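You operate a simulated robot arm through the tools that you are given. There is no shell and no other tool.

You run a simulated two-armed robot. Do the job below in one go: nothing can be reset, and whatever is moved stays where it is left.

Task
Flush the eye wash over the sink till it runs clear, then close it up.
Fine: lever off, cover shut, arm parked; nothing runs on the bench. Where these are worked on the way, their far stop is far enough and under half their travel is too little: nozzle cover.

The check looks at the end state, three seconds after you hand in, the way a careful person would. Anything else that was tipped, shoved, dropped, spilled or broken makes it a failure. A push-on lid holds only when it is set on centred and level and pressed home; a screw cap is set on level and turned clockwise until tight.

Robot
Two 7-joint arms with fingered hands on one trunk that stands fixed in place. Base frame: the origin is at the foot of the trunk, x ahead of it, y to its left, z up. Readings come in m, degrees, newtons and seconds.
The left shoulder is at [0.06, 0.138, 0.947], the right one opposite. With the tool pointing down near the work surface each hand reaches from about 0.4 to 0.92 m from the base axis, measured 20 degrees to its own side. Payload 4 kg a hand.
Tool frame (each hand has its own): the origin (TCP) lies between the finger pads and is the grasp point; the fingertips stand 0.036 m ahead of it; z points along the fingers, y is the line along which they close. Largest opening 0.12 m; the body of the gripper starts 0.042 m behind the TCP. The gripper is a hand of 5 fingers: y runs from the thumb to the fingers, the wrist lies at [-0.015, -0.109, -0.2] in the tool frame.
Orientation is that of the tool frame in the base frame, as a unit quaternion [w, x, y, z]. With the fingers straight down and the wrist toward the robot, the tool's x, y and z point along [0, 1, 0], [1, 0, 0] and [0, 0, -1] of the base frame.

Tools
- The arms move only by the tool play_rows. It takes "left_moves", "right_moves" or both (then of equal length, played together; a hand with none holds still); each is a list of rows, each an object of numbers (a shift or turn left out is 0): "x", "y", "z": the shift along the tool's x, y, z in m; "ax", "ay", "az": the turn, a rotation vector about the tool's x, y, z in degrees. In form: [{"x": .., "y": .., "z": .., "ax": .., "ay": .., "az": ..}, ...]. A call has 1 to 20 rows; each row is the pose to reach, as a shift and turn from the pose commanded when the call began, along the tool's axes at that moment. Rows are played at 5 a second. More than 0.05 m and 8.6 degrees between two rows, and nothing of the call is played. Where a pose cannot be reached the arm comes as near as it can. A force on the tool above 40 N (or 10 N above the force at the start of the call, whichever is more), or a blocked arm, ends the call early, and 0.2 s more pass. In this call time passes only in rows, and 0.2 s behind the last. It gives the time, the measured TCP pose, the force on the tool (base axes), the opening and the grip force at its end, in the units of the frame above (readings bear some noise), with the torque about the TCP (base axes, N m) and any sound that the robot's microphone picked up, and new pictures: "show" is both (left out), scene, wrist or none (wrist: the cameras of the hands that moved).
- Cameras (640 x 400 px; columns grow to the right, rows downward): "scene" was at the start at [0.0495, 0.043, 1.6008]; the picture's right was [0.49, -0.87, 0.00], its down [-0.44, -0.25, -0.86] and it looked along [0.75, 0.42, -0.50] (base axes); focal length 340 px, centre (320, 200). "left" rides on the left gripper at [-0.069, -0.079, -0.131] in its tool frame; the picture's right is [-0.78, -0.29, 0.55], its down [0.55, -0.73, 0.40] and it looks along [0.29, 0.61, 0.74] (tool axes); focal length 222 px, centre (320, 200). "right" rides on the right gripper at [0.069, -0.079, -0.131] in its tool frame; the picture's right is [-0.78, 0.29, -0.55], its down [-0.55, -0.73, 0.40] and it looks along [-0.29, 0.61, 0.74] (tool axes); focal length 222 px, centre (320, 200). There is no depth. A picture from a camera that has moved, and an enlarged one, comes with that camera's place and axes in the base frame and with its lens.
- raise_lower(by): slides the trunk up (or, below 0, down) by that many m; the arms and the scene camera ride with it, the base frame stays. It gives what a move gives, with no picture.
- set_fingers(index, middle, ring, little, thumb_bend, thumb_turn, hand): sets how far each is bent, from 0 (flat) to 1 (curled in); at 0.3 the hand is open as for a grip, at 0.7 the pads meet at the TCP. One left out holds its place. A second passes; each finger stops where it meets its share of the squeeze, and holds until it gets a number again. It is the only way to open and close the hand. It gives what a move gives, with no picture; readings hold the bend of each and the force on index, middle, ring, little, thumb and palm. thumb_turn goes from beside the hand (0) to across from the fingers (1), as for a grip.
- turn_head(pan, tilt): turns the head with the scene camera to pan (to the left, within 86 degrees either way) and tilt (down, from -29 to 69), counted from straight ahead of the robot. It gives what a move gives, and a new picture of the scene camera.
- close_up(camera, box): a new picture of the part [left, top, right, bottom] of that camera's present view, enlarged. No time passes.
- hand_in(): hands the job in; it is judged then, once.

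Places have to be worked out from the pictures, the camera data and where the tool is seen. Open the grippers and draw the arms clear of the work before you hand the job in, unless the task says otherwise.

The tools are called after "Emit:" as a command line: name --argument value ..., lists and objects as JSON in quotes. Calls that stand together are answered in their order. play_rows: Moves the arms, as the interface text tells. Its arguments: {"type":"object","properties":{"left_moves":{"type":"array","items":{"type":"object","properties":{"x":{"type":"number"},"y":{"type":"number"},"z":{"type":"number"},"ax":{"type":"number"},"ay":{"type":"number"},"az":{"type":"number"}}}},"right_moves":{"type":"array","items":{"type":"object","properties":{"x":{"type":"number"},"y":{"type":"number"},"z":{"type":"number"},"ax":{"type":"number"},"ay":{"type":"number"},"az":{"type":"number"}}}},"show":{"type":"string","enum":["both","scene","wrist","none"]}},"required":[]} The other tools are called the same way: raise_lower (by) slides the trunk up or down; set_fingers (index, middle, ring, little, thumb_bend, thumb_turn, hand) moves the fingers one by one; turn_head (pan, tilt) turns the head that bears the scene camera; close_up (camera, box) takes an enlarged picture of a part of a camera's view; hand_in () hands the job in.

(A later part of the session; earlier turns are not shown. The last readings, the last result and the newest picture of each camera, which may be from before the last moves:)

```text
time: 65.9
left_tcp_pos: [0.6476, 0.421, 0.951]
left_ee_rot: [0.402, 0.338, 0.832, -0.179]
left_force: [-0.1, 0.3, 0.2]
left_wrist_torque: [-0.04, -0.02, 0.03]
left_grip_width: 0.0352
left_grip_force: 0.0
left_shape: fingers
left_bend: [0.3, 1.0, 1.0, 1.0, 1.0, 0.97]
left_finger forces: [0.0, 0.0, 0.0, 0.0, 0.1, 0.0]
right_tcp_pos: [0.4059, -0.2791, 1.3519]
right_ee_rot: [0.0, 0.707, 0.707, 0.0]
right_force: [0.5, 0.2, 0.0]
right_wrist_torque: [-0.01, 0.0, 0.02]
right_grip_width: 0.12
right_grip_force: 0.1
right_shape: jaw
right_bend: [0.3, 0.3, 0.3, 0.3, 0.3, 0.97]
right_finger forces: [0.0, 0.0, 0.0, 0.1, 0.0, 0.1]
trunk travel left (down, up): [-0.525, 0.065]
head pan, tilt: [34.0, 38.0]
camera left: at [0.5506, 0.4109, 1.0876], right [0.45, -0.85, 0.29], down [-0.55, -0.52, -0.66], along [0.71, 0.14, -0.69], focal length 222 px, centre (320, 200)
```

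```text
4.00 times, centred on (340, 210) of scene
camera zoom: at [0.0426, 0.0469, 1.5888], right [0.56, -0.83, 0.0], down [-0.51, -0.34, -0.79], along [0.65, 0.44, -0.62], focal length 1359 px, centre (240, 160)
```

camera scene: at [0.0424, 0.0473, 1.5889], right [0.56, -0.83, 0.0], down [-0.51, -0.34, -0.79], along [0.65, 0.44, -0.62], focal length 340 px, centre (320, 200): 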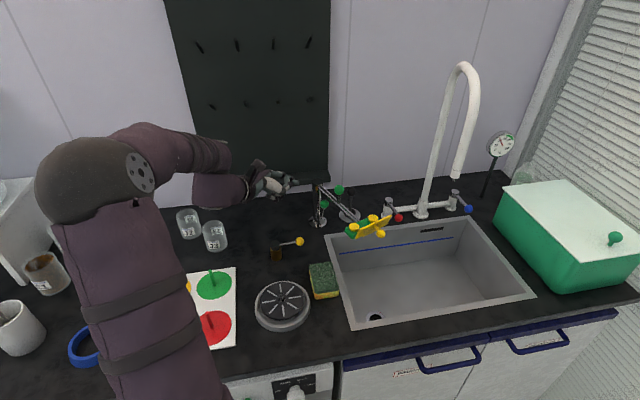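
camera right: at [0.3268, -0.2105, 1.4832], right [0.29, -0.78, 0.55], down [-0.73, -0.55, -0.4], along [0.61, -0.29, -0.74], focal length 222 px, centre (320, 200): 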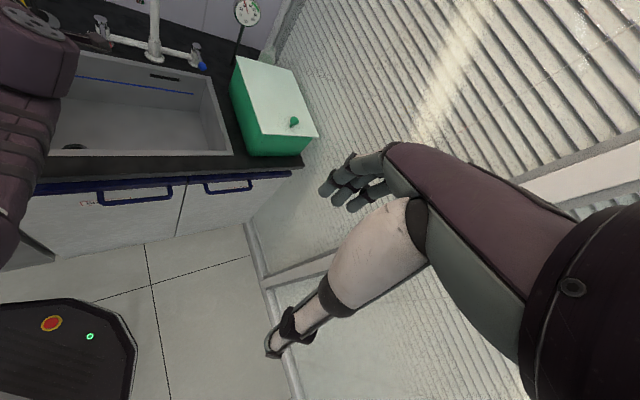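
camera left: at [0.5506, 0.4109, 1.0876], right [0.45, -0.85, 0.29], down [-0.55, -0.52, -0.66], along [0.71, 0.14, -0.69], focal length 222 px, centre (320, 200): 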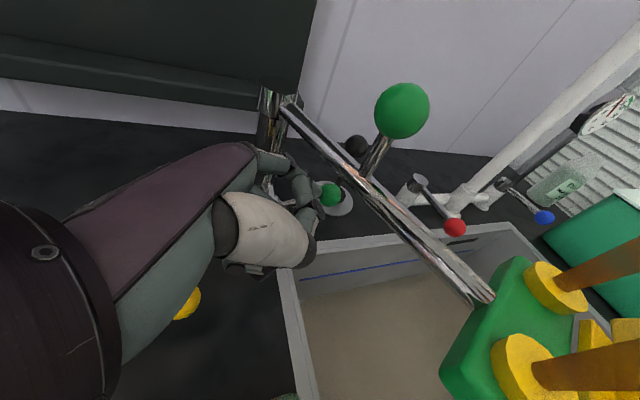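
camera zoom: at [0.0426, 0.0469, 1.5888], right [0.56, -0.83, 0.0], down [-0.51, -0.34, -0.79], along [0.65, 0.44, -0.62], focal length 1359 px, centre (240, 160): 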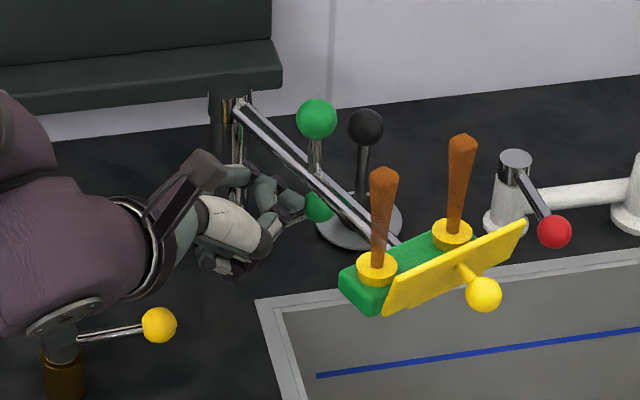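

The water is on: both nozzles spout rust-brown jets over the basin. I'll hold still and watch until it runs clear, also keeping an eye on the sink's level and drain.

Emit:
play_rows --left_moves '[{"z": 0.0}, {"z": 0.0}, {"z": 0.0}, {"z": 0.0}, {"z": 0.0}, {"z": 0.0}, {"z": 0.0}, {"z": 0.0}, {"z": 0.0}, {"z": 0.0}]' --show "both"

Emit:
close_up --camera "scene" --box '[300, 160, 540, 330]'

```text
time: 68.1
left_tcp_pos: [0.6475, 0.422, 0.951]
left_ee_rot: [0.403, 0.337, 0.832, -0.178]
left_force: [1.0, -0.1, -0.1]
left_wrist_torque: [-0.01, -0.01, 0.0]
left_grip_width: 0.0352
left_grip_force: 0.1
left_shape: fingers
left_bend: [0.3, 1.0, 1.0, 1.0, 1.0, 0.97]
left_finger forces: [0.0, 0.0, 0.0, 0.0, 0.1, 0.0]
right_tcp_pos: [0.4055, -0.2775, 1.3532]
right_ee_rot: [0.001, 0.707, 0.708, 0.0]
right_force: [-0.3, -0.1, -0.7]
right_wrist_torque: [0.0, -0.01, -0.03]
right_grip_width: 0.1198
right_grip_force: 0.1
right_shape: jaw
right_bend: [0.3, 0.3, 0.3, 0.3, 0.3, 0.97]
right_finger forces: [0.0, 0.0, 0.0, 0.0, 0.0, 0.1]
trunk travel left (down, up): [-0.525, 0.065]
head pan, tilt: [34.0, 38.0]
camera scene: at [0.0425, 0.0468, 1.5888], right [0.56, -0.83, 0.0], down [-0.51, -0.34, -0.79], along [0.65, 0.44, -0.62], focal length 340 px, centre (320, 200)
camera left: at [0.5505, 0.4108, 1.0877], right [0.45, -0.85, 0.29], down [-0.55, -0.52, -0.66], along [0.71, 0.14, -0.69], focal length 222 px, centre (320, 200)
```

scene: 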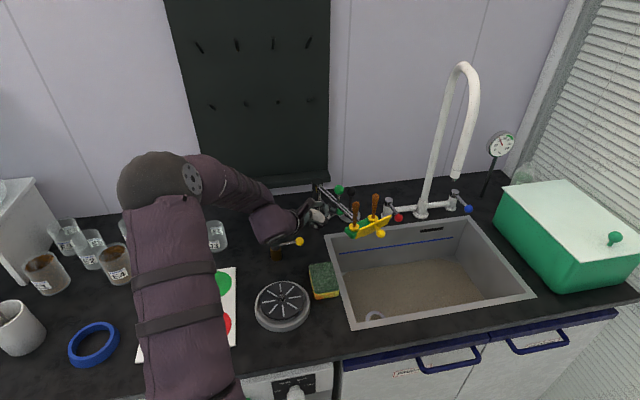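
left: 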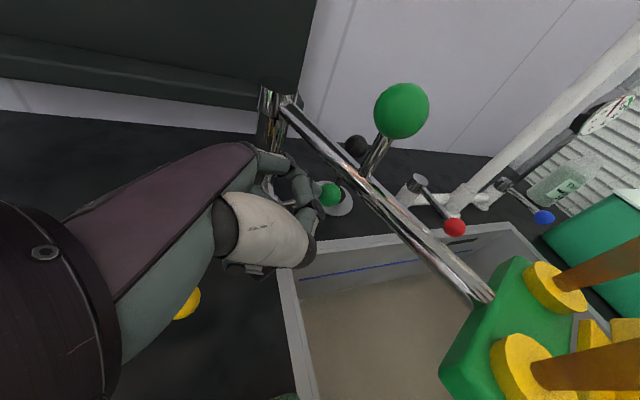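

```text
2.35 times, centred on (420, 245) of scene
camera zoom: at [0.0425, 0.0468, 1.5888], right [0.56, -0.83, 0.0], down [-0.51, -0.34, -0.79], along [0.65, 0.44, -0.62], focal length 799 px, centre (85, 94)
```

zoom: 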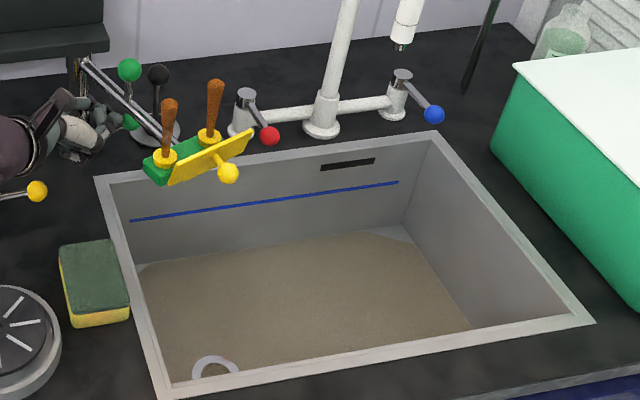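

Brown water is collecting thinly on the sink floor, well below the blue line. I'll wait another 4 s and compare the jet colour and level.

Emit:
play_rows --left_moves '[{"z": 0.0}, {"z": 0.0}, {"z": 0.0}, {"z": 0.0}, {"z": 0.0}, {"z": 0.0}, {"z": 0.0}, {"z": 0.0}, {"z": 0.0}, {"z": 0.0}, {"z": 0.0}, {"z": 0.0}, {"z": 0.0}, {"z": 0.0}, {"z": 0.0}, {"z": 0.0}, {"z": 0.0}, {"z": 0.0}, {"z": 0.0}, {"z": 0.0}]' --show "scene"

Emit:
close_up --camera "scene" --box '[300, 160, 540, 330]'

```text
time: 72.3
left_tcp_pos: [0.6472, 0.4224, 0.9514]
left_ee_rot: [0.402, 0.337, 0.832, -0.179]
left_force: [0.5, 0.5, 0.8]
left_wrist_torque: [0.03, -0.04, -0.04]
left_grip_width: 0.0355
left_grip_force: 0.1
left_shape: fingers
left_bend: [0.3, 1.0, 1.0, 1.0, 1.0, 0.97]
left_finger forces: [0.0, 0.1, 0.0, 0.0, 0.0, 0.1]
right_tcp_pos: [0.4077, -0.2783, 1.3522]
right_ee_rot: [0.0, 0.707, 0.708, 0.0]
right_force: [0.4, 1.2, -0.7]
right_wrist_torque: [0.01, 0.0, -0.02]
right_grip_width: 0.1197
right_grip_force: 0.1
right_shape: jaw
right_bend: [0.3, 0.3, 0.3, 0.3, 0.3, 0.97]
right_finger forces: [0.1, 0.0, 0.0, 0.0, 0.0, 0.0]
trunk travel left (down, up): [-0.525, 0.065]
head pan, tilt: [34.0, 38.0]
camera scene: at [0.0425, 0.0468, 1.5888], right [0.56, -0.83, 0.0], down [-0.51, -0.34, -0.79], along [0.65, 0.44, -0.62], focal length 340 px, centre (320, 200)
```

scene: 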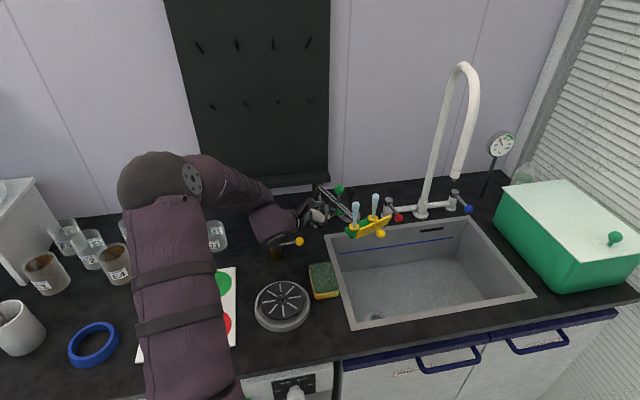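

```text
2.35 times, centred on (420, 245) of scene
camera zoom: at [0.0425, 0.0468, 1.5888], right [0.56, -0.83, 0.0], down [-0.51, -0.34, -0.79], along [0.65, 0.44, -0.62], focal length 799 px, centre (85, 94)
```

zoom: 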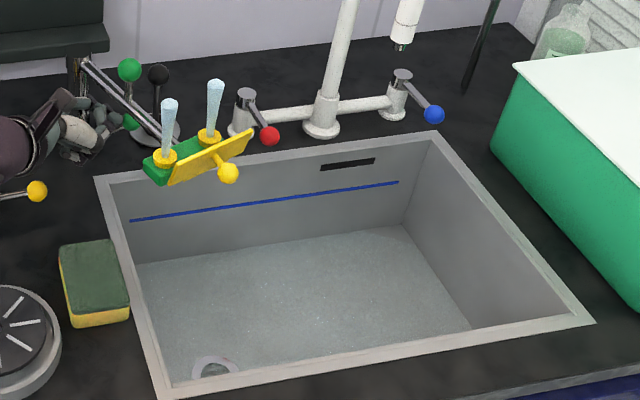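

The jets have turned clear and the sink stays nearly empty, so the flush is done. To close the lever I want to pinch its ball between index and thumb, so I'll look closely at how the fingers sit around it.

Emit:
close_up --camera "scene" --box '[316, 190, 366, 230]'

Emit:
close_up --camera "left" --box '[280, 150, 360, 220]'

```text
10.00 times, centred on (341, 210) of scene
camera zoom: at [0.0425, 0.0468, 1.5888], right [0.56, -0.83, 0.0], down [-0.51, -0.34, -0.79], along [0.65, 0.44, -0.62], focal length 3398 px, centre (110, 100)
```

zoom: 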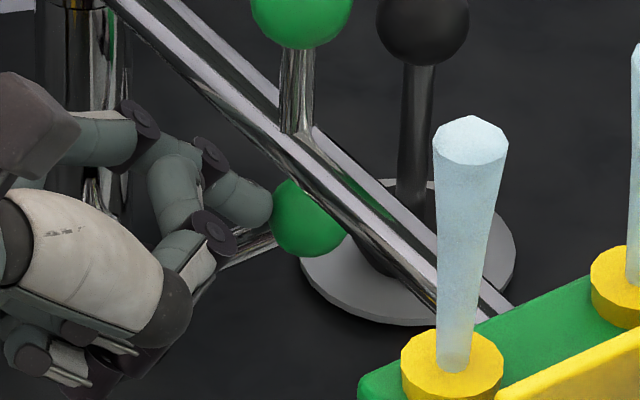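

```text
5.71 times, centred on (320, 185) of left
camera zoom: at [0.5505, 0.4108, 1.0877], right [0.45, -0.85, 0.29], down [-0.55, -0.52, -0.66], along [0.71, 0.14, -0.69], focal length 1269 px, centre (320, 286)
```

zoom: 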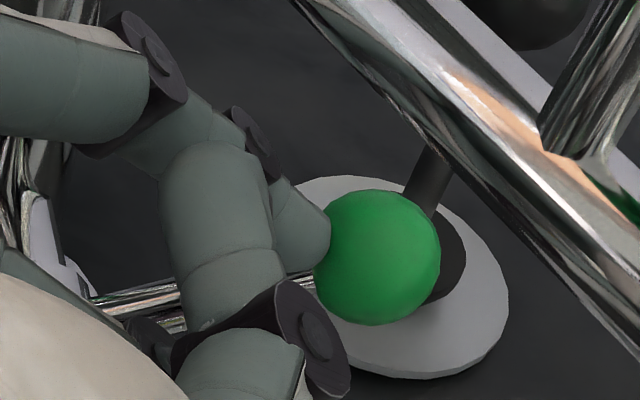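

Both jets are clear. Pulling the ball back from this side isn't workable because the tube and post are in the way. I'll come in from the front-left with the index under the lever's stem and lift it back up to vertical. First I'll retract the hand along its own axis and rise clear.

Emit:
play_rows --left_moves '[{"z": -0.03}, {"z": -0.06}, {"z": -0.09}, {"x": -0.03, "z": -0.11}, {"x": -0.06, "z": -0.13}, {"x": -0.09, "z": -0.15}]' --show "both"

Emit:
close_up --camera "scene" --box '[290, 150, 410, 250]'

```text
time: 73.7
left_tcp_pos: [0.606, 0.4698, 1.1159]
left_ee_rot: [0.402, 0.337, 0.833, -0.178]
left_force: [-0.1, 0.4, 0.0]
left_wrist_torque: [-0.03, 0.01, 0.03]
left_grip_width: 0.0355
left_grip_force: 0.1
left_shape: fingers
left_bend: [0.3, 1.0, 1.0, 1.0, 1.0, 0.97]
left_finger forces: [0.0, 0.0, 0.1, 0.1, 0.0, 0.0]
right_tcp_pos: [0.4062, -0.2786, 1.3515]
right_ee_rot: [-0.001, 0.706, 0.708, 0.0]
right_force: [-0.4, -0.6, 0.6]
right_wrist_torque: [0.01, 0.0, -0.01]
right_grip_width: 0.1197
right_grip_force: 0.0
right_shape: jaw
right_bend: [0.3, 0.3, 0.3, 0.3, 0.3, 0.97]
right_finger forces: [0.1, 0.0, 0.0, 0.1, 0.0, 0.0]
trunk travel left (down, up): [-0.525, 0.065]
head pan, tilt: [34.0, 38.0]
camera scene: at [0.0421, 0.0461, 1.5888], right [0.56, -0.83, 0.0], down [-0.51, -0.34, -0.79], along [0.65, 0.44, -0.62], focal length 340 px, centre (320, 200)
camera left: at [0.5095, 0.4573, 1.2534], right [0.45, -0.85, 0.29], down [-0.55, -0.52, -0.66], along [0.71, 0.14, -0.69], focal length 222 px, centre (320, 200)
```

scene: 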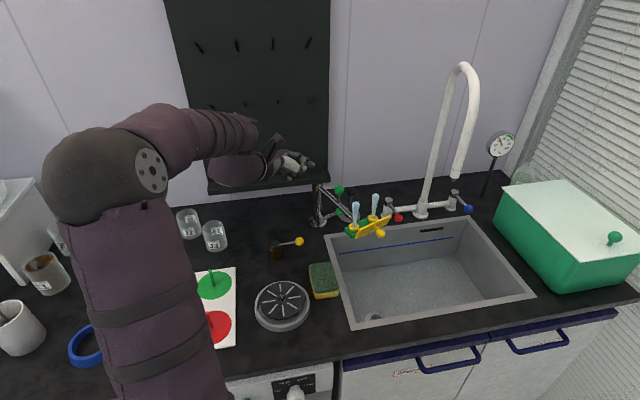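
left: 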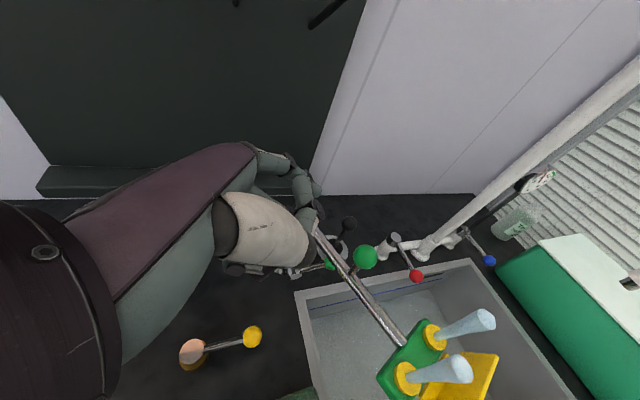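

```text
4.00 times, centred on (350, 200) of scene
camera zoom: at [0.0421, 0.0461, 1.5888], right [0.56, -0.83, 0.0], down [-0.51, -0.34, -0.79], along [0.65, 0.44, -0.62], focal length 1359 px, centre (200, 200)
```

zoom: 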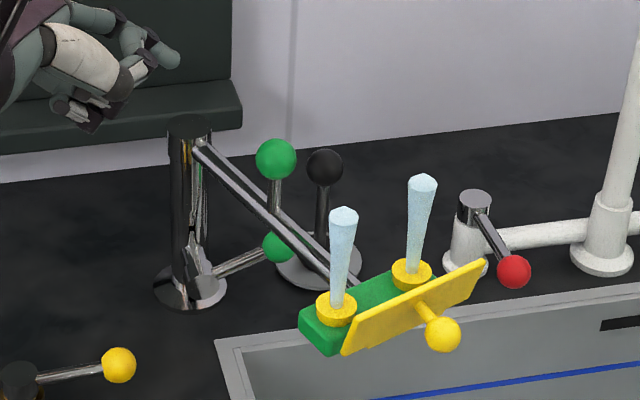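

The lever sits at about 63° with its ball at (0.731, 0.438, 0.926), and its stem is reachable from the front-left below the tube. I'll turn the hand back to pointing down, off to the front-left.

Emit:
play_rows --left_moves '[{"x": 0.0022, "y": -0.0115, "z": -0.0103, "ay": 7.5}, {"x": 0.0044, "y": -0.0231, "z": -0.0205, "ay": 15}, {"x": 0.0066, "y": -0.0346, "z": -0.0308, "ay": 22.5}, {"x": 0.0087, "y": -0.0461, "z": -0.041, "ay": 30}, {"x": 0.0109, "y": -0.0576, "z": -0.0513, "ay": 37.5}, {"x": 0.0131, "y": -0.0692, "z": -0.0615, "ay": 45}, {"x": 0.0153, "y": -0.0807, "z": -0.0718, "ay": 52.5}]' --show "none"

Emit:
set_fingers --hand "left" --thumb_bend 0.4

Emit:
play_rows --left_moves '[{"az": 8}, {"az": 16}, {"az": 24}, {"az": 32}, {"az": 40}, {"az": 48}, {"az": 56}, {"az": 64}, {"az": 72}, {"az": 80}, {"az": 88}, {"az": 95}]' --show "both"

```text
time: 75.3
left_tcp_pos: [0.5043, 0.4607, 1.1498]
left_ee_rot: [-0.008, 0.381, 0.924, -0.011]
left_force: [0.3, 0.6, 0.0]
left_wrist_torque: [-0.03, 0.02, -0.02]
left_grip_width: 0.0354
left_grip_force: 0.1
left_shape: fingers
left_bend: [0.3, 1.0, 1.0, 1.0, 1.0, 0.97]
left_finger forces: [0.0, 0.1, 0.0, 0.0, 0.0, 0.0]
right_tcp_pos: [0.4056, -0.2783, 1.3526]
right_ee_rot: [-0.001, 0.707, 0.707, -0.001]
right_force: [0.2, 0.0, 0.4]
right_wrist_torque: [-0.01, -0.02, -0.01]
right_grip_width: 0.1197
right_grip_force: 0.0
right_shape: jaw
right_bend: [0.3, 0.3, 0.3, 0.3, 0.3, 0.97]
right_finger forces: [0.1, 0.0, 0.0, 0.1, 0.1, 0.0]
trunk travel left (down, up): [-0.525, 0.065]
head pan, tilt: [34.0, 38.0]
```

```text
time: 76.3
left_tcp_pos: [0.5038, 0.4605, 1.1485]
left_ee_rot: [-0.006, 0.38, 0.925, -0.011]
left_force: [-0.2, 0.0, -0.5]
left_wrist_torque: [0.0, -0.02, -0.02]
left_grip_width: 0.1048
left_grip_force: 0.0
left_shape: fingers
left_bend: [0.3, 1.0, 1.0, 1.0, 0.4, 0.97]
left_finger forces: [0.0, 0.0, 0.0, 0.1, 0.0, 0.1]
right_tcp_pos: [0.4058, -0.2786, 1.3527]
right_ee_rot: [0.0, 0.706, 0.708, 0.0]
right_force: [0.7, -0.1, -0.4]
right_wrist_torque: [0.0, 0.01, -0.02]
right_grip_width: 0.1198
right_grip_force: 0.1
right_shape: jaw
right_bend: [0.3, 0.3, 0.3, 0.3, 0.3, 0.97]
right_finger forces: [0.0, 0.0, 0.0, 0.0, 0.0, 0.0]
trunk travel left (down, up): [-0.525, 0.065]
head pan, tilt: [34.0, 38.0]
```

```text
time: 78.9
left_tcp_pos: [0.5032, 0.46, 1.15]
left_ee_rot: [0.003, 0.939, 0.343, -0.013]
left_force: [0.5, -1.0, -0.7]
left_wrist_torque: [-0.04, -0.03, -0.05]
left_grip_width: 0.1046
left_grip_force: 0.0
left_shape: fingers
left_bend: [0.3, 1.0, 1.0, 1.0, 0.4, 0.97]
left_finger forces: [0.0, 0.0, 0.1, 0.1, 0.1, 0.0]
right_tcp_pos: [0.4066, -0.2784, 1.3525]
right_ee_rot: [0.0, 0.706, 0.708, 0.0]
right_force: [-0.3, -0.1, -0.7]
right_wrist_torque: [-0.03, 0.01, -0.02]
right_grip_width: 0.1196
right_grip_force: 0.1
right_shape: jaw
right_bend: [0.3, 0.3, 0.3, 0.3, 0.3, 0.97]
right_finger forces: [0.0, 0.1, 0.0, 0.0, 0.0, 0.1]
trunk travel left (down, up): [-0.525, 0.065]
head pan, tilt: [34.0, 38.0]
camera scene: at [0.0428, 0.047, 1.5888], right [0.56, -0.83, 0.0], down [-0.51, -0.34, -0.79], along [0.65, 0.44, -0.62], focal length 340 px, centre (320, 200)
camera left: at [0.4015, 0.4772, 1.282], right [-0.8, -0.29, -0.53], down [-0.06, 0.91, -0.41], along [0.6, -0.3, -0.75], focal length 222 px, centre (320, 200)
```

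scene: 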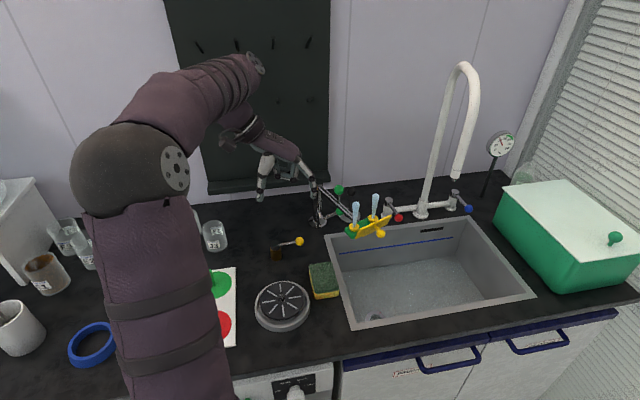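
left: 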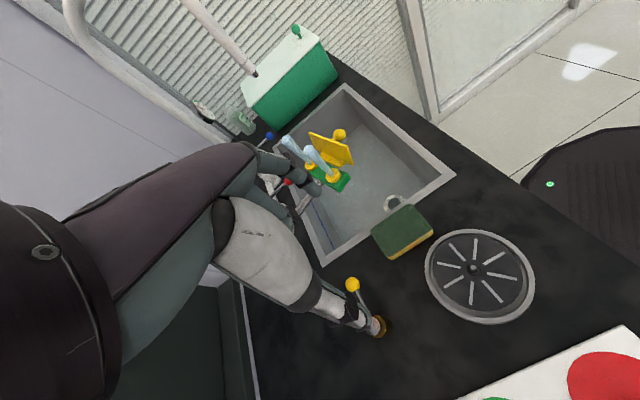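

The hand points down with the closing direction along the bench. Now I'll tilt it 65° so the index points forward toward the post and slightly down.

Emit:
play_rows --left_moves '[{"ay": 8}, {"ay": 16}, {"ay": 24}, {"ay": 32}, {"ay": 40}, {"ay": 48}, {"ay": 56}, {"ay": 65}]' --show "both"

```text
refused: row 8 steps farther than a row can; nothing moved
```

That last step was slightly too large; I'll split it into smaller steps.

Emit:
play_rows --left_moves '[{"ay": 7.5}, {"ay": 15}, {"ay": 22.5}, {"ay": 30}, {"ay": 37.5}, {"ay": 45}, {"ay": 52.5}, {"ay": 60}, {"ay": 65}]' --show "both"

Emit:
close_up --camera "scene" --box '[240, 130, 400, 260]'

```text
time: 80.9
left_tcp_pos: [0.5032, 0.459, 1.1483]
left_ee_rot: [-0.183, 0.798, 0.291, 0.495]
left_force: [-0.2, 0.1, 0.5]
left_wrist_torque: [0.0, 0.01, -0.04]
left_grip_width: 0.1049
left_grip_force: 0.0
left_shape: fingers
left_bend: [0.3, 1.0, 1.0, 1.0, 0.4, 0.97]
left_finger forces: [0.0, 0.1, 0.0, 0.0, 0.0, 0.0]
right_tcp_pos: [0.4054, -0.2786, 1.3514]
right_ee_rot: [0.0, 0.706, 0.708, 0.0]
right_force: [-0.1, -0.4, -0.7]
right_wrist_torque: [0.01, -0.01, -0.02]
right_grip_width: 0.1196
right_grip_force: 0.1
right_shape: jaw
right_bend: [0.3, 0.3, 0.3, 0.3, 0.3, 0.97]
right_finger forces: [0.0, 0.1, 0.1, 0.1, 0.0, 0.0]
trunk travel left (down, up): [-0.525, 0.065]
head pan, tilt: [34.0, 38.0]
camera scene: at [0.0422, 0.0471, 1.5889], right [0.56, -0.83, 0.0], down [-0.51, -0.34, -0.79], along [0.65, 0.44, -0.62], focal length 340 px, centre (320, 200)
camera left: at [0.338, 0.4237, 1.1451], right [-0.08, 0.32, -0.95], down [-0.01, 0.95, 0.32], along [1.0, 0.04, -0.07], focal length 222 px, centre (320, 200)
```

scene: 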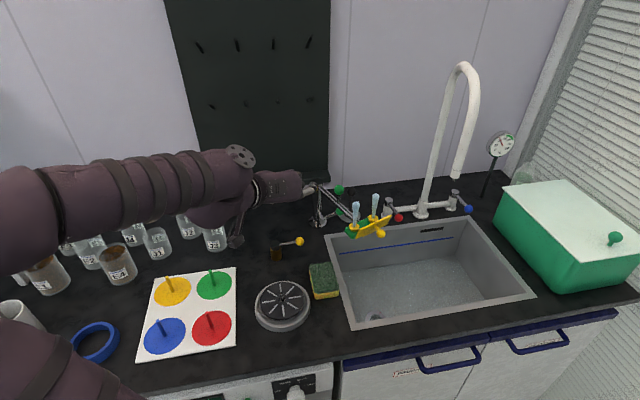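
left: 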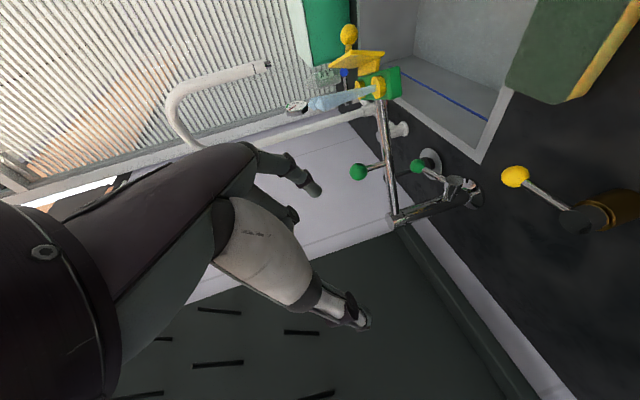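

```text
3.08 times, centred on (320, 195) of scene
camera zoom: at [0.0422, 0.0471, 1.5889], right [0.56, -0.83, 0.0], down [-0.51, -0.34, -0.79], along [0.65, 0.44, -0.62], focal length 1045 px, centre (320, 215)
```

zoom: 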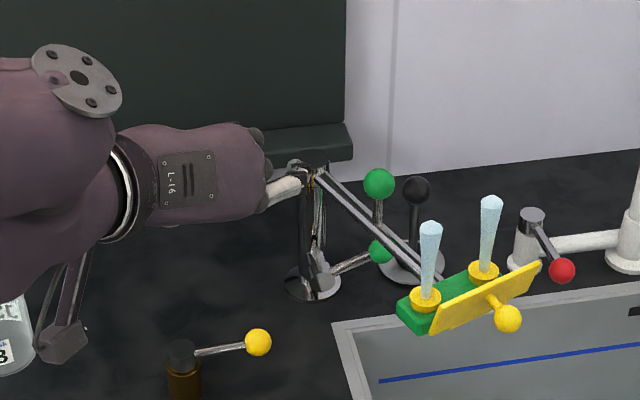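

The pose is reachable, with the hand level and the index pointing to the post. I'll move along a straight line toward the pre-approach point in front of the lever, stopping partway to check.

Emit:
play_rows --left_moves '[{"x": -0.0243, "y": 0.0141, "z": 0.0274}, {"x": -0.0485, "y": 0.0282, "z": 0.0548}, {"x": -0.0728, "y": 0.0424, "z": 0.0823}, {"x": -0.097, "y": 0.0565, "z": 0.1097}]' --show "both"

Emit:
close_up --camera "scene" --box '[240, 150, 400, 280]'

Emit:
close_up --camera "left" --box '[260, 100, 500, 280]'

```text
time: 81.9
left_tcp_pos: [0.5827, 0.452, 1.0137]
left_ee_rot: [-0.183, 0.799, 0.292, 0.493]
left_force: [0.3, 0.1, 0.0]
left_wrist_torque: [0.03, -0.04, -0.03]
left_grip_width: 0.1046
left_grip_force: 0.0
left_shape: fingers
left_bend: [0.3, 1.0, 1.0, 1.0, 0.4, 0.97]
left_finger forces: [0.0, 0.0, 0.1, 0.0, 0.1, 0.1]
right_tcp_pos: [0.4067, -0.2783, 1.3528]
right_ee_rot: [0.0, 0.706, 0.708, -0.001]
right_force: [0.7, 0.3, 0.3]
right_wrist_torque: [0.01, -0.02, -0.02]
right_grip_width: 0.1198
right_grip_force: 0.1
right_shape: jaw
right_bend: [0.3, 0.3, 0.3, 0.3, 0.3, 0.97]
right_finger forces: [0.0, 0.0, 0.0, 0.0, 0.1, 0.0]
trunk travel left (down, up): [-0.525, 0.065]
head pan, tilt: [34.0, 38.0]
camera scene: at [0.0433, 0.0474, 1.5888], right [0.56, -0.83, 0.0], down [-0.51, -0.34, -0.79], along [0.65, 0.44, -0.62], focal length 340 px, centre (320, 200)
camera left: at [0.4174, 0.4173, 1.0102], right [-0.08, 0.32, -0.95], down [-0.01, 0.95, 0.32], along [1.0, 0.04, -0.07], focal length 222 px, centre (320, 200)
```

scene: 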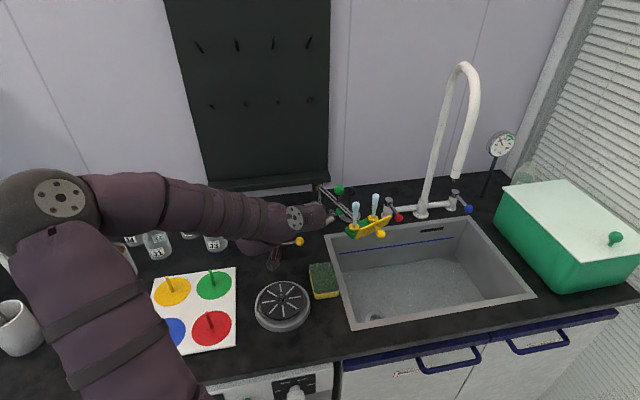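
left: 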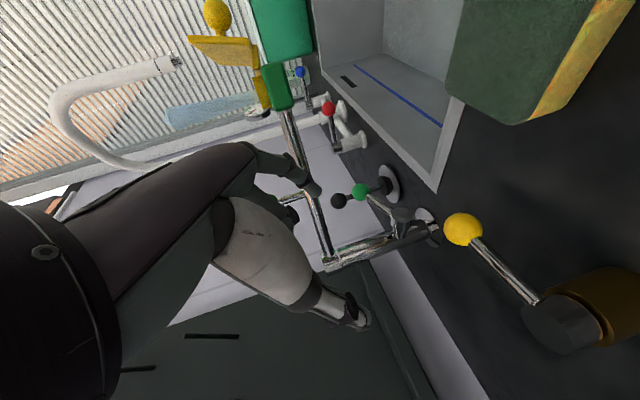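

```text
3.08 times, centred on (320, 215) of scene
camera zoom: at [0.0433, 0.0474, 1.5888], right [0.56, -0.83, 0.0], down [-0.51, -0.34, -0.79], along [0.65, 0.44, -0.62], focal length 1045 px, centre (320, 154)
```

zoom: 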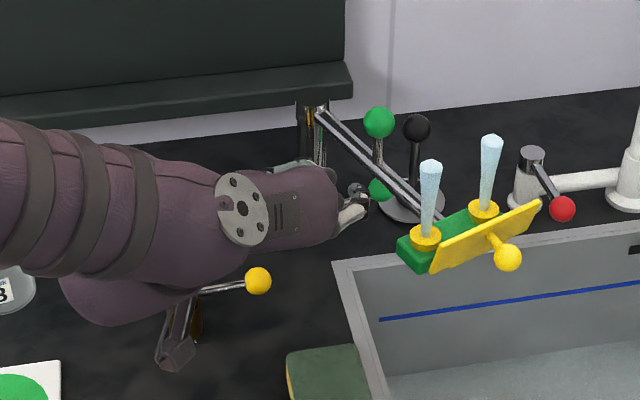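

```text
2.22 times, centred on (380, 190) of left
camera zoom: at [0.4174, 0.4173, 1.0102], right [-0.08, 0.32, -0.95], down [-0.01, 0.95, 0.32], along [1.0, 0.04, -0.07], focal length 494 px, centre (187, 222)
```

zoom: 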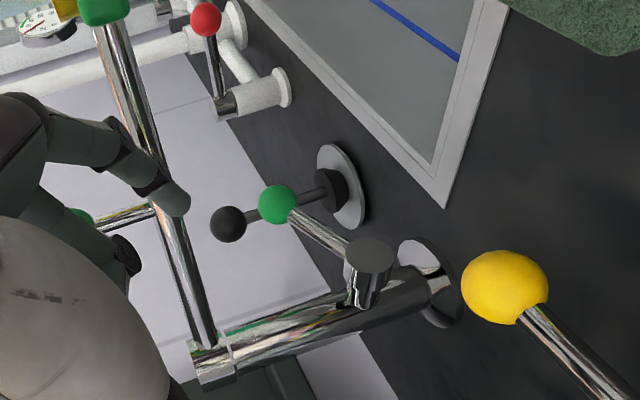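

The path is clear so far: the lever's stem and ball show in front of the index, and the yellow tap stays below the hand. I'll continue to the pre-approach point and check the clearance to that tap.

Emit:
play_rows --left_moves '[{"x": -0.0243, "y": 0.0141, "z": 0.0274}, {"x": -0.0485, "y": 0.0282, "z": 0.0548}]' --show "both"

Emit:
close_up --camera "scene" --box '[260, 170, 380, 270]'

Emit:
close_up --camera "left" --box '[260, 100, 500, 280]'

```text
time: 82.5
left_tcp_pos: [0.6209, 0.4487, 0.9448]
left_ee_rot: [-0.182, 0.8, 0.291, 0.492]
left_force: [-0.1, 0.0, 0.6]
left_wrist_torque: [-0.04, 0.0, 0.01]
left_grip_width: 0.1048
left_grip_force: 0.0
left_shape: fingers
left_bend: [0.3, 1.0, 1.0, 1.0, 0.4, 0.97]
left_finger forces: [0.0, 0.1, 0.0, 0.1, 0.0, 0.1]
right_tcp_pos: [0.406, -0.2783, 1.3524]
right_ee_rot: [-0.001, 0.707, 0.708, 0.0]
right_force: [0.5, -1.0, 0.3]
right_wrist_torque: [-0.03, 0.0, 0.04]
right_grip_width: 0.1198
right_grip_force: 0.0
right_shape: jaw
right_bend: [0.3, 0.3, 0.3, 0.3, 0.3, 0.97]
right_finger forces: [0.0, 0.0, 0.1, 0.0, 0.0, 0.0]
trunk travel left (down, up): [-0.525, 0.065]
head pan, tilt: [34.0, 38.0]
camera scene: at [0.0429, 0.047, 1.5889], right [0.56, -0.83, 0.0], down [-0.51, -0.34, -0.79], along [0.65, 0.44, -0.62], focal length 340 px, centre (320, 200)
camera left: at [0.4559, 0.413, 0.9413], right [-0.08, 0.32, -0.95], down [-0.01, 0.95, 0.32], along [1.0, 0.04, -0.07], focal length 222 px, centre (320, 200)
```

scene: 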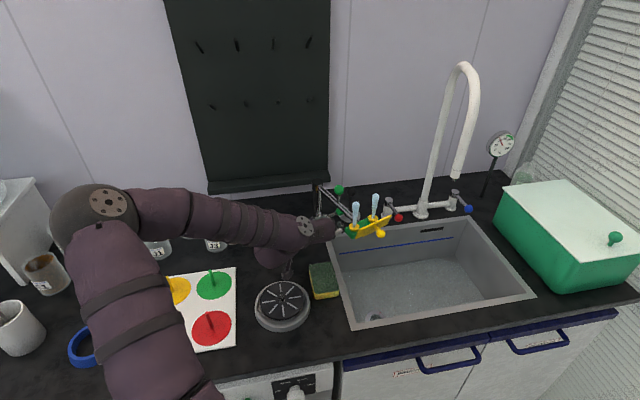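
left: 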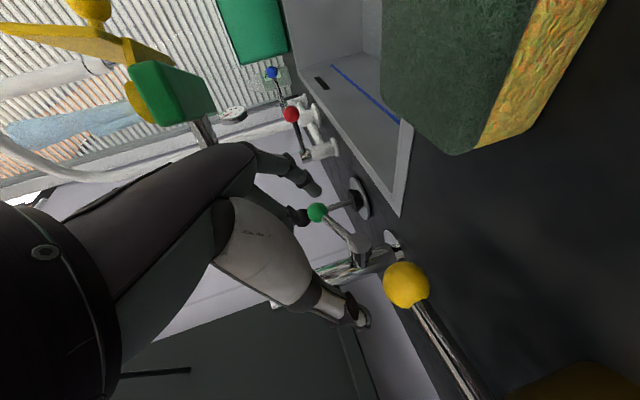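

```text
4.00 times, centred on (320, 220) of scene
camera zoom: at [0.0429, 0.047, 1.5889], right [0.56, -0.83, 0.0], down [-0.51, -0.34, -0.79], along [0.65, 0.44, -0.62], focal length 1359 px, centre (320, 120)
```

zoom: 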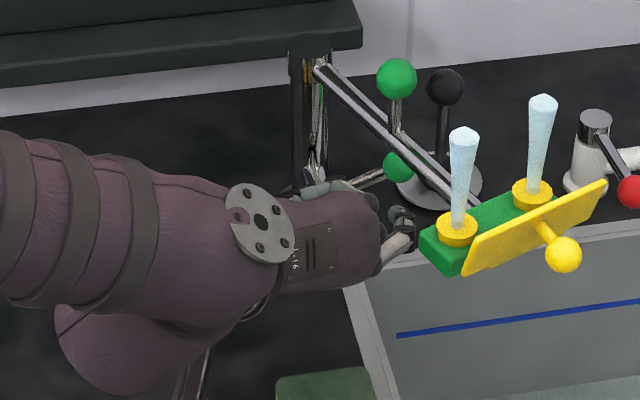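

```text
2.22 times, centred on (380, 190) of left
camera zoom: at [0.4559, 0.413, 0.9413], right [-0.08, 0.32, -0.95], down [-0.01, 0.95, 0.32], along [1.0, 0.04, -0.07], focal length 494 px, centre (187, 222)
```

zoom: 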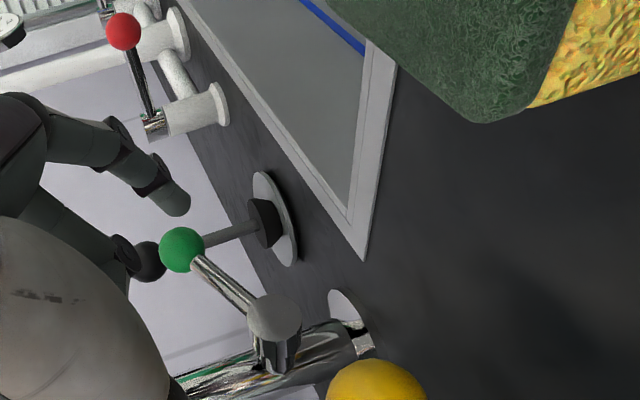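

The wrist view matches my numbers: the ball, stem and pivot are where I computed, and the index tip is at (0.681, 0.413, 0.925). I'll slide forward 7 cm along the finger's axis so the index passes beneath the stem.

Emit:
play_rows --left_moves '[{"z": 0.018}, {"z": 0.036}, {"z": 0.054}, {"z": 0.07}]' --show "both"

Emit:
close_up --camera "left" --box '[280, 130, 440, 270]'

Emit:
close_up --camera "scene" --box '[280, 170, 400, 270]'

```text
time: 83.5
left_tcp_pos: [0.6688, 0.4898, 0.9147]
left_ee_rot: [-0.182, 0.799, 0.29, 0.494]
left_force: [0.1, -0.9, -0.1]
left_wrist_torque: [0.0, -0.01, 0.0]
left_grip_width: 0.1046
left_grip_force: 0.0
left_shape: fingers
left_bend: [0.3, 1.0, 1.0, 1.0, 0.4, 0.97]
left_finger forces: [0.0, 0.0, 0.1, 0.0, 0.0, 0.0]
right_tcp_pos: [0.4068, -0.2785, 1.3523]
right_ee_rot: [0.0, 0.706, 0.708, 0.0]
right_force: [0.1, -0.3, 0.8]
right_wrist_torque: [0.04, -0.02, 0.03]
right_grip_width: 0.1196
right_grip_force: 0.1
right_shape: jaw
right_bend: [0.3, 0.3, 0.3, 0.3, 0.3, 0.97]
right_finger forces: [0.0, 0.1, 0.0, 0.1, 0.0, 0.1]
trunk travel left (down, up): [-0.525, 0.065]
head pan, tilt: [34.0, 38.0]
camera scene: at [0.0427, 0.047, 1.5888], right [0.56, -0.83, 0.0], down [-0.51, -0.34, -0.79], along [0.65, 0.44, -0.62], focal length 340 px, centre (320, 200)
camera left: at [0.5037, 0.4546, 0.9102], right [-0.08, 0.31, -0.95], down [-0.01, 0.95, 0.32], along [1.0, 0.04, -0.08], focal length 222 px, centre (320, 200)
```

scene: 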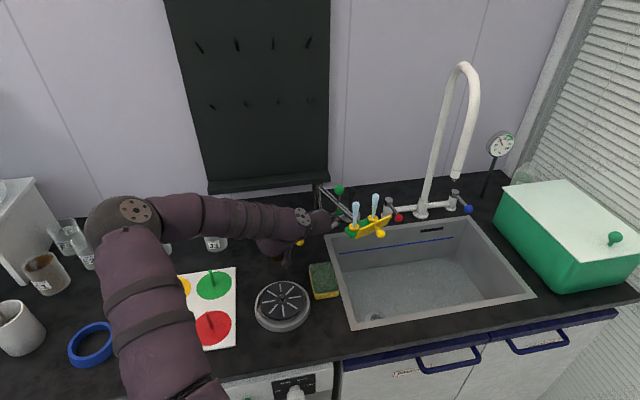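
left: 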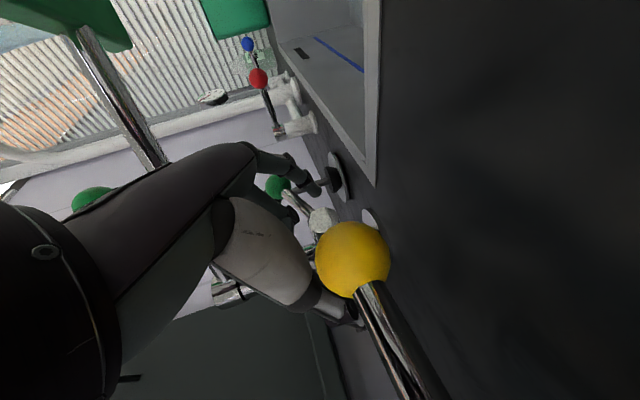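

```text
2.86 times, centred on (360, 200) of left
camera zoom: at [0.5037, 0.4546, 0.9102], right [-0.08, 0.31, -0.95], down [-0.01, 0.95, 0.32], along [1.0, 0.04, -0.08], focal length 635 px, centre (206, 200)
```

zoom: 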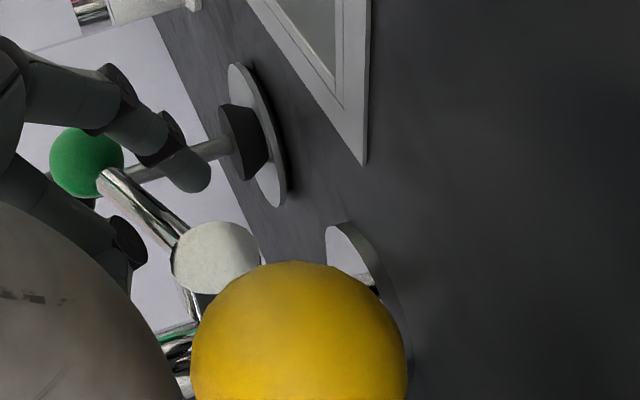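

```text
4.00 times, centred on (340, 220) of scene
camera zoom: at [0.0427, 0.047, 1.5888], right [0.56, -0.83, 0.0], down [-0.51, -0.34, -0.79], along [0.65, 0.44, -0.62], focal length 1359 px, centre (240, 120)
```

zoom: 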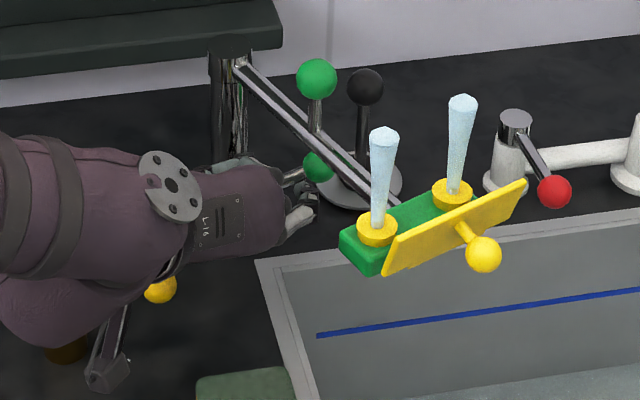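

The index tip now lies under the lever's stem, with no contact force. I'll lift along the lever's arc, first to about 30°, and check.

Emit:
play_rows --left_moves '[{"x": 0.0054, "y": -0.0032, "z": -0.003}, {"x": 0.0128, "y": -0.0051, "z": -0.0068}, {"x": 0.0188, "y": -0.0087, "z": -0.0101}, {"x": 0.0242, "y": -0.0133, "z": -0.0132}]' --show "wrist"

Emit:
close_up --camera "left" --box '[280, 130, 440, 270]'

Emit:
close_up --camera "scene" --box '[280, 170, 400, 270]'

```text
time: 84.5
left_tcp_pos: [0.6576, 0.4989, 0.9423]
left_ee_rot: [-0.182, 0.8, 0.291, 0.493]
left_force: [-0.4, -0.7, -1.1]
left_wrist_torque: [0.09, 0.05, -0.02]
left_grip_width: 0.1047
left_grip_force: 0.5
left_shape: fingers
left_bend: [0.3, 1.0, 1.0, 1.0, 0.4, 0.97]
left_finger forces: [1.0, 0.0, 0.1, 0.0, 0.0, 0.0]
right_tcp_pos: [0.4044, -0.2775, 1.3529]
right_ee_rot: [0.0, 0.706, 0.708, 0.0]
right_force: [0.3, -0.4, -0.7]
right_wrist_torque: [0.03, 0.0, -0.03]
right_grip_width: 0.1195
right_grip_force: 0.1
right_shape: jaw
right_bend: [0.3, 0.3, 0.3, 0.3, 0.3, 0.97]
right_finger forces: [0.1, 0.0, 0.0, 0.0, 0.0, 0.0]
trunk travel left (down, up): [-0.525, 0.065]
head pan, tilt: [34.0, 38.0]
camera left: at [0.4934, 0.4637, 0.9381], right [-0.08, 0.31, -0.95], down [-0.01, 0.95, 0.32], along [1.0, 0.04, -0.08], focal length 222 px, centre (320, 200)
```

left: 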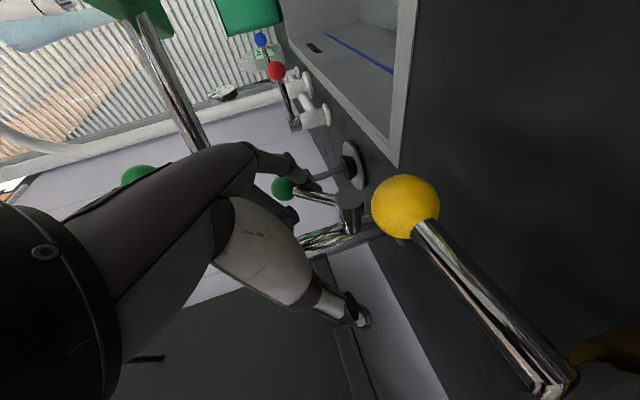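

```text
2.86 times, centred on (360, 200) of left
camera zoom: at [0.4934, 0.4637, 0.9381], right [-0.08, 0.31, -0.95], down [-0.01, 0.95, 0.32], along [1.0, 0.04, -0.08], focal length 635 px, centre (206, 200)
```

zoom: 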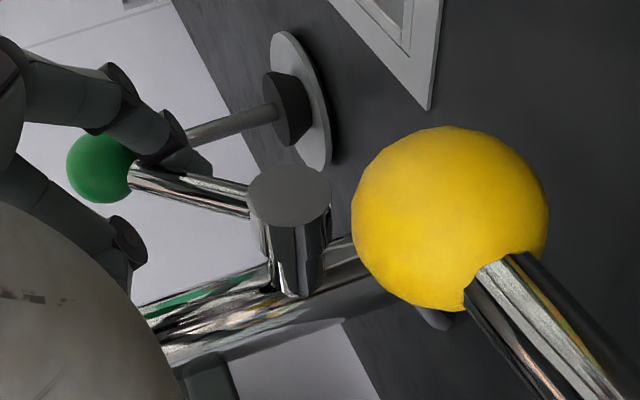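

```text
4.00 times, centred on (340, 220) of scene
camera zoom: at [0.0425, 0.0469, 1.5888], right [0.56, -0.83, 0.0], down [-0.51, -0.34, -0.79], along [0.65, 0.44, -0.62], focal length 1359 px, centre (240, 120)
```

zoom: 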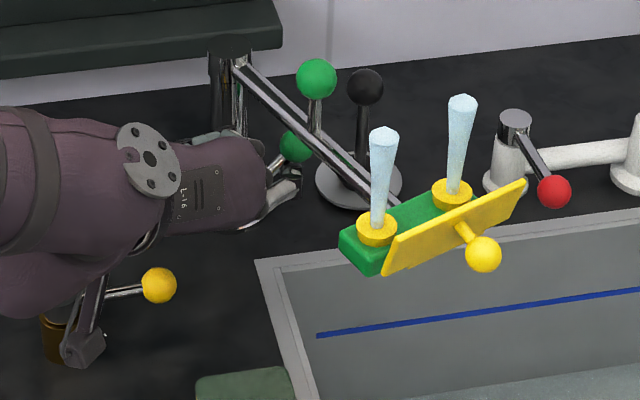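

The lever is rising with the finger (about 1 N). I'll carry on to vertical and slightly beyond to seat it against its off stop.

Emit:
play_rows --left_moves '[{"x": 0.0045, "y": -0.0055, "z": -0.0027}, {"x": 0.0085, "y": -0.015, "z": -0.0056}, {"x": 0.0103, "y": -0.02, "z": -0.0068}, {"x": 0.0103, "y": -0.024, "z": -0.0073}]' --show "wrist"

Emit:
close_up --camera "left" --box '[280, 130, 440, 270]'

Emit:
close_up --camera "scene" --box '[280, 170, 400, 270]'

```text
time: 85.5
left_tcp_pos: [0.6427, 0.517, 0.955]
left_ee_rot: [-0.182, 0.8, 0.29, 0.494]
left_force: [0.4, -0.7, -0.1]
left_wrist_torque: [0.0, 0.02, -0.03]
left_grip_width: 0.1054
left_grip_force: 0.3
left_shape: fingers
left_bend: [0.3, 1.0, 1.0, 1.0, 0.4, 0.97]
left_finger forces: [0.7, 0.1, 0.1, 0.1, 0.1, 0.0]
right_tcp_pos: [0.4059, -0.2788, 1.3521]
right_ee_rot: [0.0, 0.707, 0.707, 0.001]
right_force: [-0.5, -0.9, 0.8]
right_wrist_torque: [0.03, 0.03, -0.01]
right_grip_width: 0.1202
right_grip_force: 0.0
right_shape: jaw
right_bend: [0.3, 0.3, 0.3, 0.3, 0.3, 0.97]
right_finger forces: [0.0, 0.1, 0.0, 0.0, 0.1, 0.0]
trunk travel left (down, up): [-0.525, 0.065]
head pan, tilt: [34.0, 38.0]
camera left: at [0.4768, 0.4805, 0.9513], right [-0.08, 0.31, -0.95], down [-0.01, 0.95, 0.32], along [1.0, 0.04, -0.07], focal length 222 px, centre (320, 200)
```

left: 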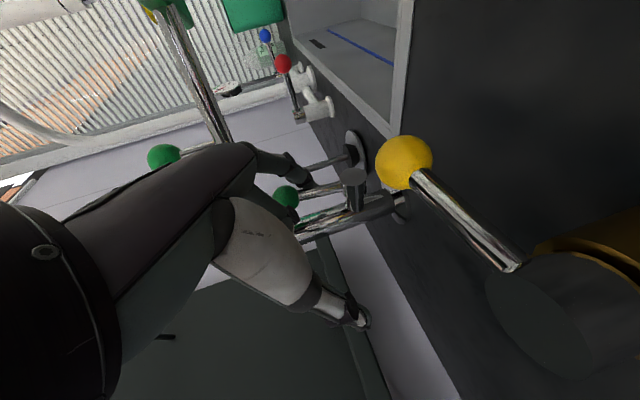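

```text
2.86 times, centred on (360, 200) of left
camera zoom: at [0.4768, 0.4805, 0.9513], right [-0.08, 0.31, -0.95], down [-0.01, 0.95, 0.32], along [1.0, 0.04, -0.07], focal length 635 px, centre (206, 200)
```

zoom: 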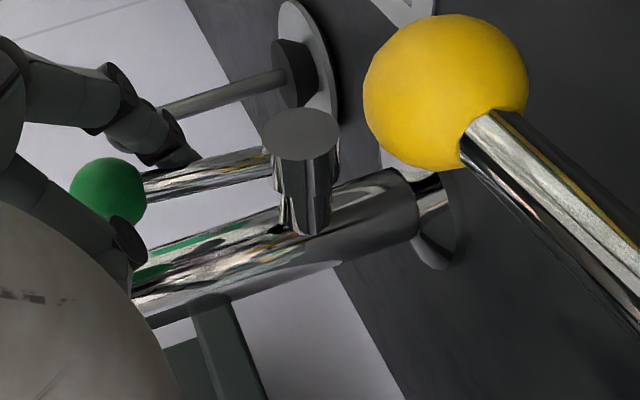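

```text
4.00 times, centred on (340, 220) of scene
camera zoom: at [0.0425, 0.0468, 1.5888], right [0.56, -0.83, 0.0], down [-0.51, -0.34, -0.79], along [0.65, 0.44, -0.62], focal length 1359 px, centre (240, 120)
```

zoom: 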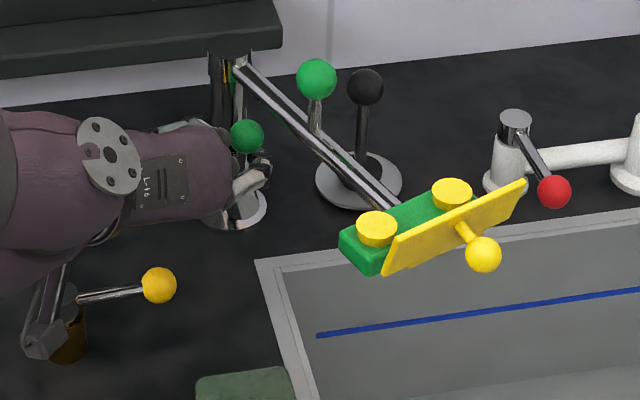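

The water has stopped and the lever is nearly upright. I'll nudge it a bit further left until the finger feels the off stop.

Emit:
play_rows --left_moves '[{"y": -0.004}, {"y": -0.008}, {"y": -0.012}]' --show "wrist"

Emit:
close_up --camera "left" --box '[280, 130, 440, 270]'

Emit:
close_up --camera "scene" --box '[300, 170, 380, 240]'

```text
time: 86.3
left_tcp_pos: [0.6352, 0.5228, 0.9548]
left_ee_rot: [-0.181, 0.799, 0.29, 0.494]
left_force: [8.0, -3.3, 0.3]
left_wrist_torque: [-0.02, -0.06, 0.12]
left_grip_width: 0.1125
left_grip_force: 3.5
left_shape: fingers
left_bend: [0.26, 1.0, 1.0, 1.0, 0.4, 0.97]
left_finger forces: [7.7, 0.0, 0.0, 0.0, 0.0, 0.0]
right_tcp_pos: [0.4058, -0.2788, 1.3529]
right_ee_rot: [0.0, 0.707, 0.707, 0.0]
right_force: [0.9, -0.2, 0.2]
right_wrist_torque: [0.03, 0.04, 0.01]
right_grip_width: 0.1197
right_grip_force: 0.1
right_shape: jaw
right_bend: [0.3, 0.3, 0.3, 0.3, 0.3, 0.97]
right_finger forces: [0.1, 0.0, 0.1, 0.0, 0.0, 0.0]
trunk travel left (down, up): [-0.525, 0.065]
head pan, tilt: [34.0, 38.0]
camera left: at [0.4704, 0.4877, 0.9504], right [-0.08, 0.31, -0.95], down [-0.01, 0.95, 0.32], along [1.0, 0.04, -0.07], focal length 222 px, centre (320, 200)
```

left: 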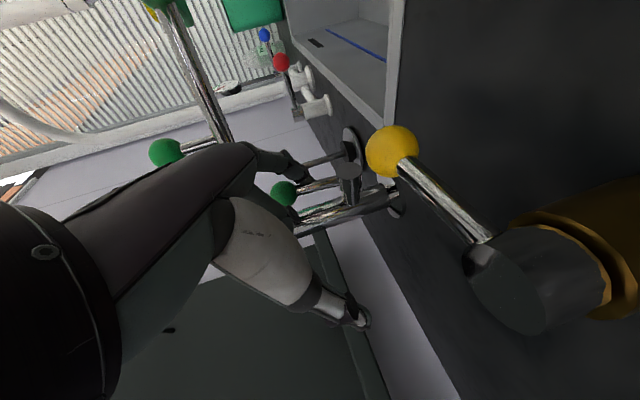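

```text
2.86 times, centred on (360, 200) of left
camera zoom: at [0.4704, 0.4877, 0.9504], right [-0.08, 0.31, -0.95], down [-0.01, 0.95, 0.32], along [1.0, 0.04, -0.07], focal length 635 px, centre (206, 200)
```

zoom: 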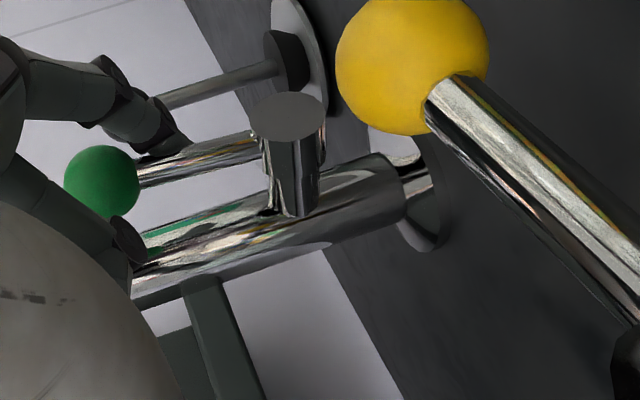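

```text
5.71 times, centred on (340, 205) of scene
camera zoom: at [0.0435, 0.0464, 1.5888], right [0.56, -0.83, 0.0], down [-0.51, -0.34, -0.79], along [0.65, 0.44, -0.62], focal length 1942 px, centre (206, 171)
```

zoom: 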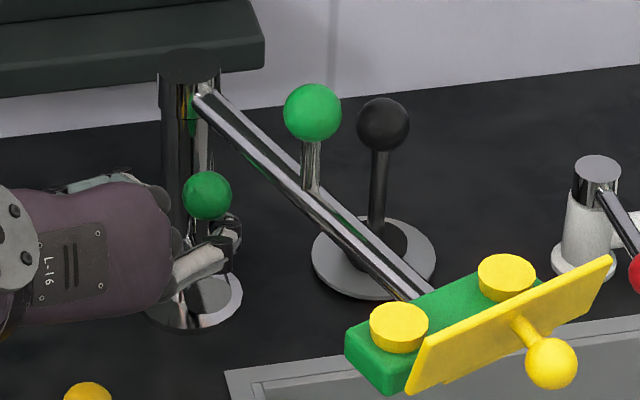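

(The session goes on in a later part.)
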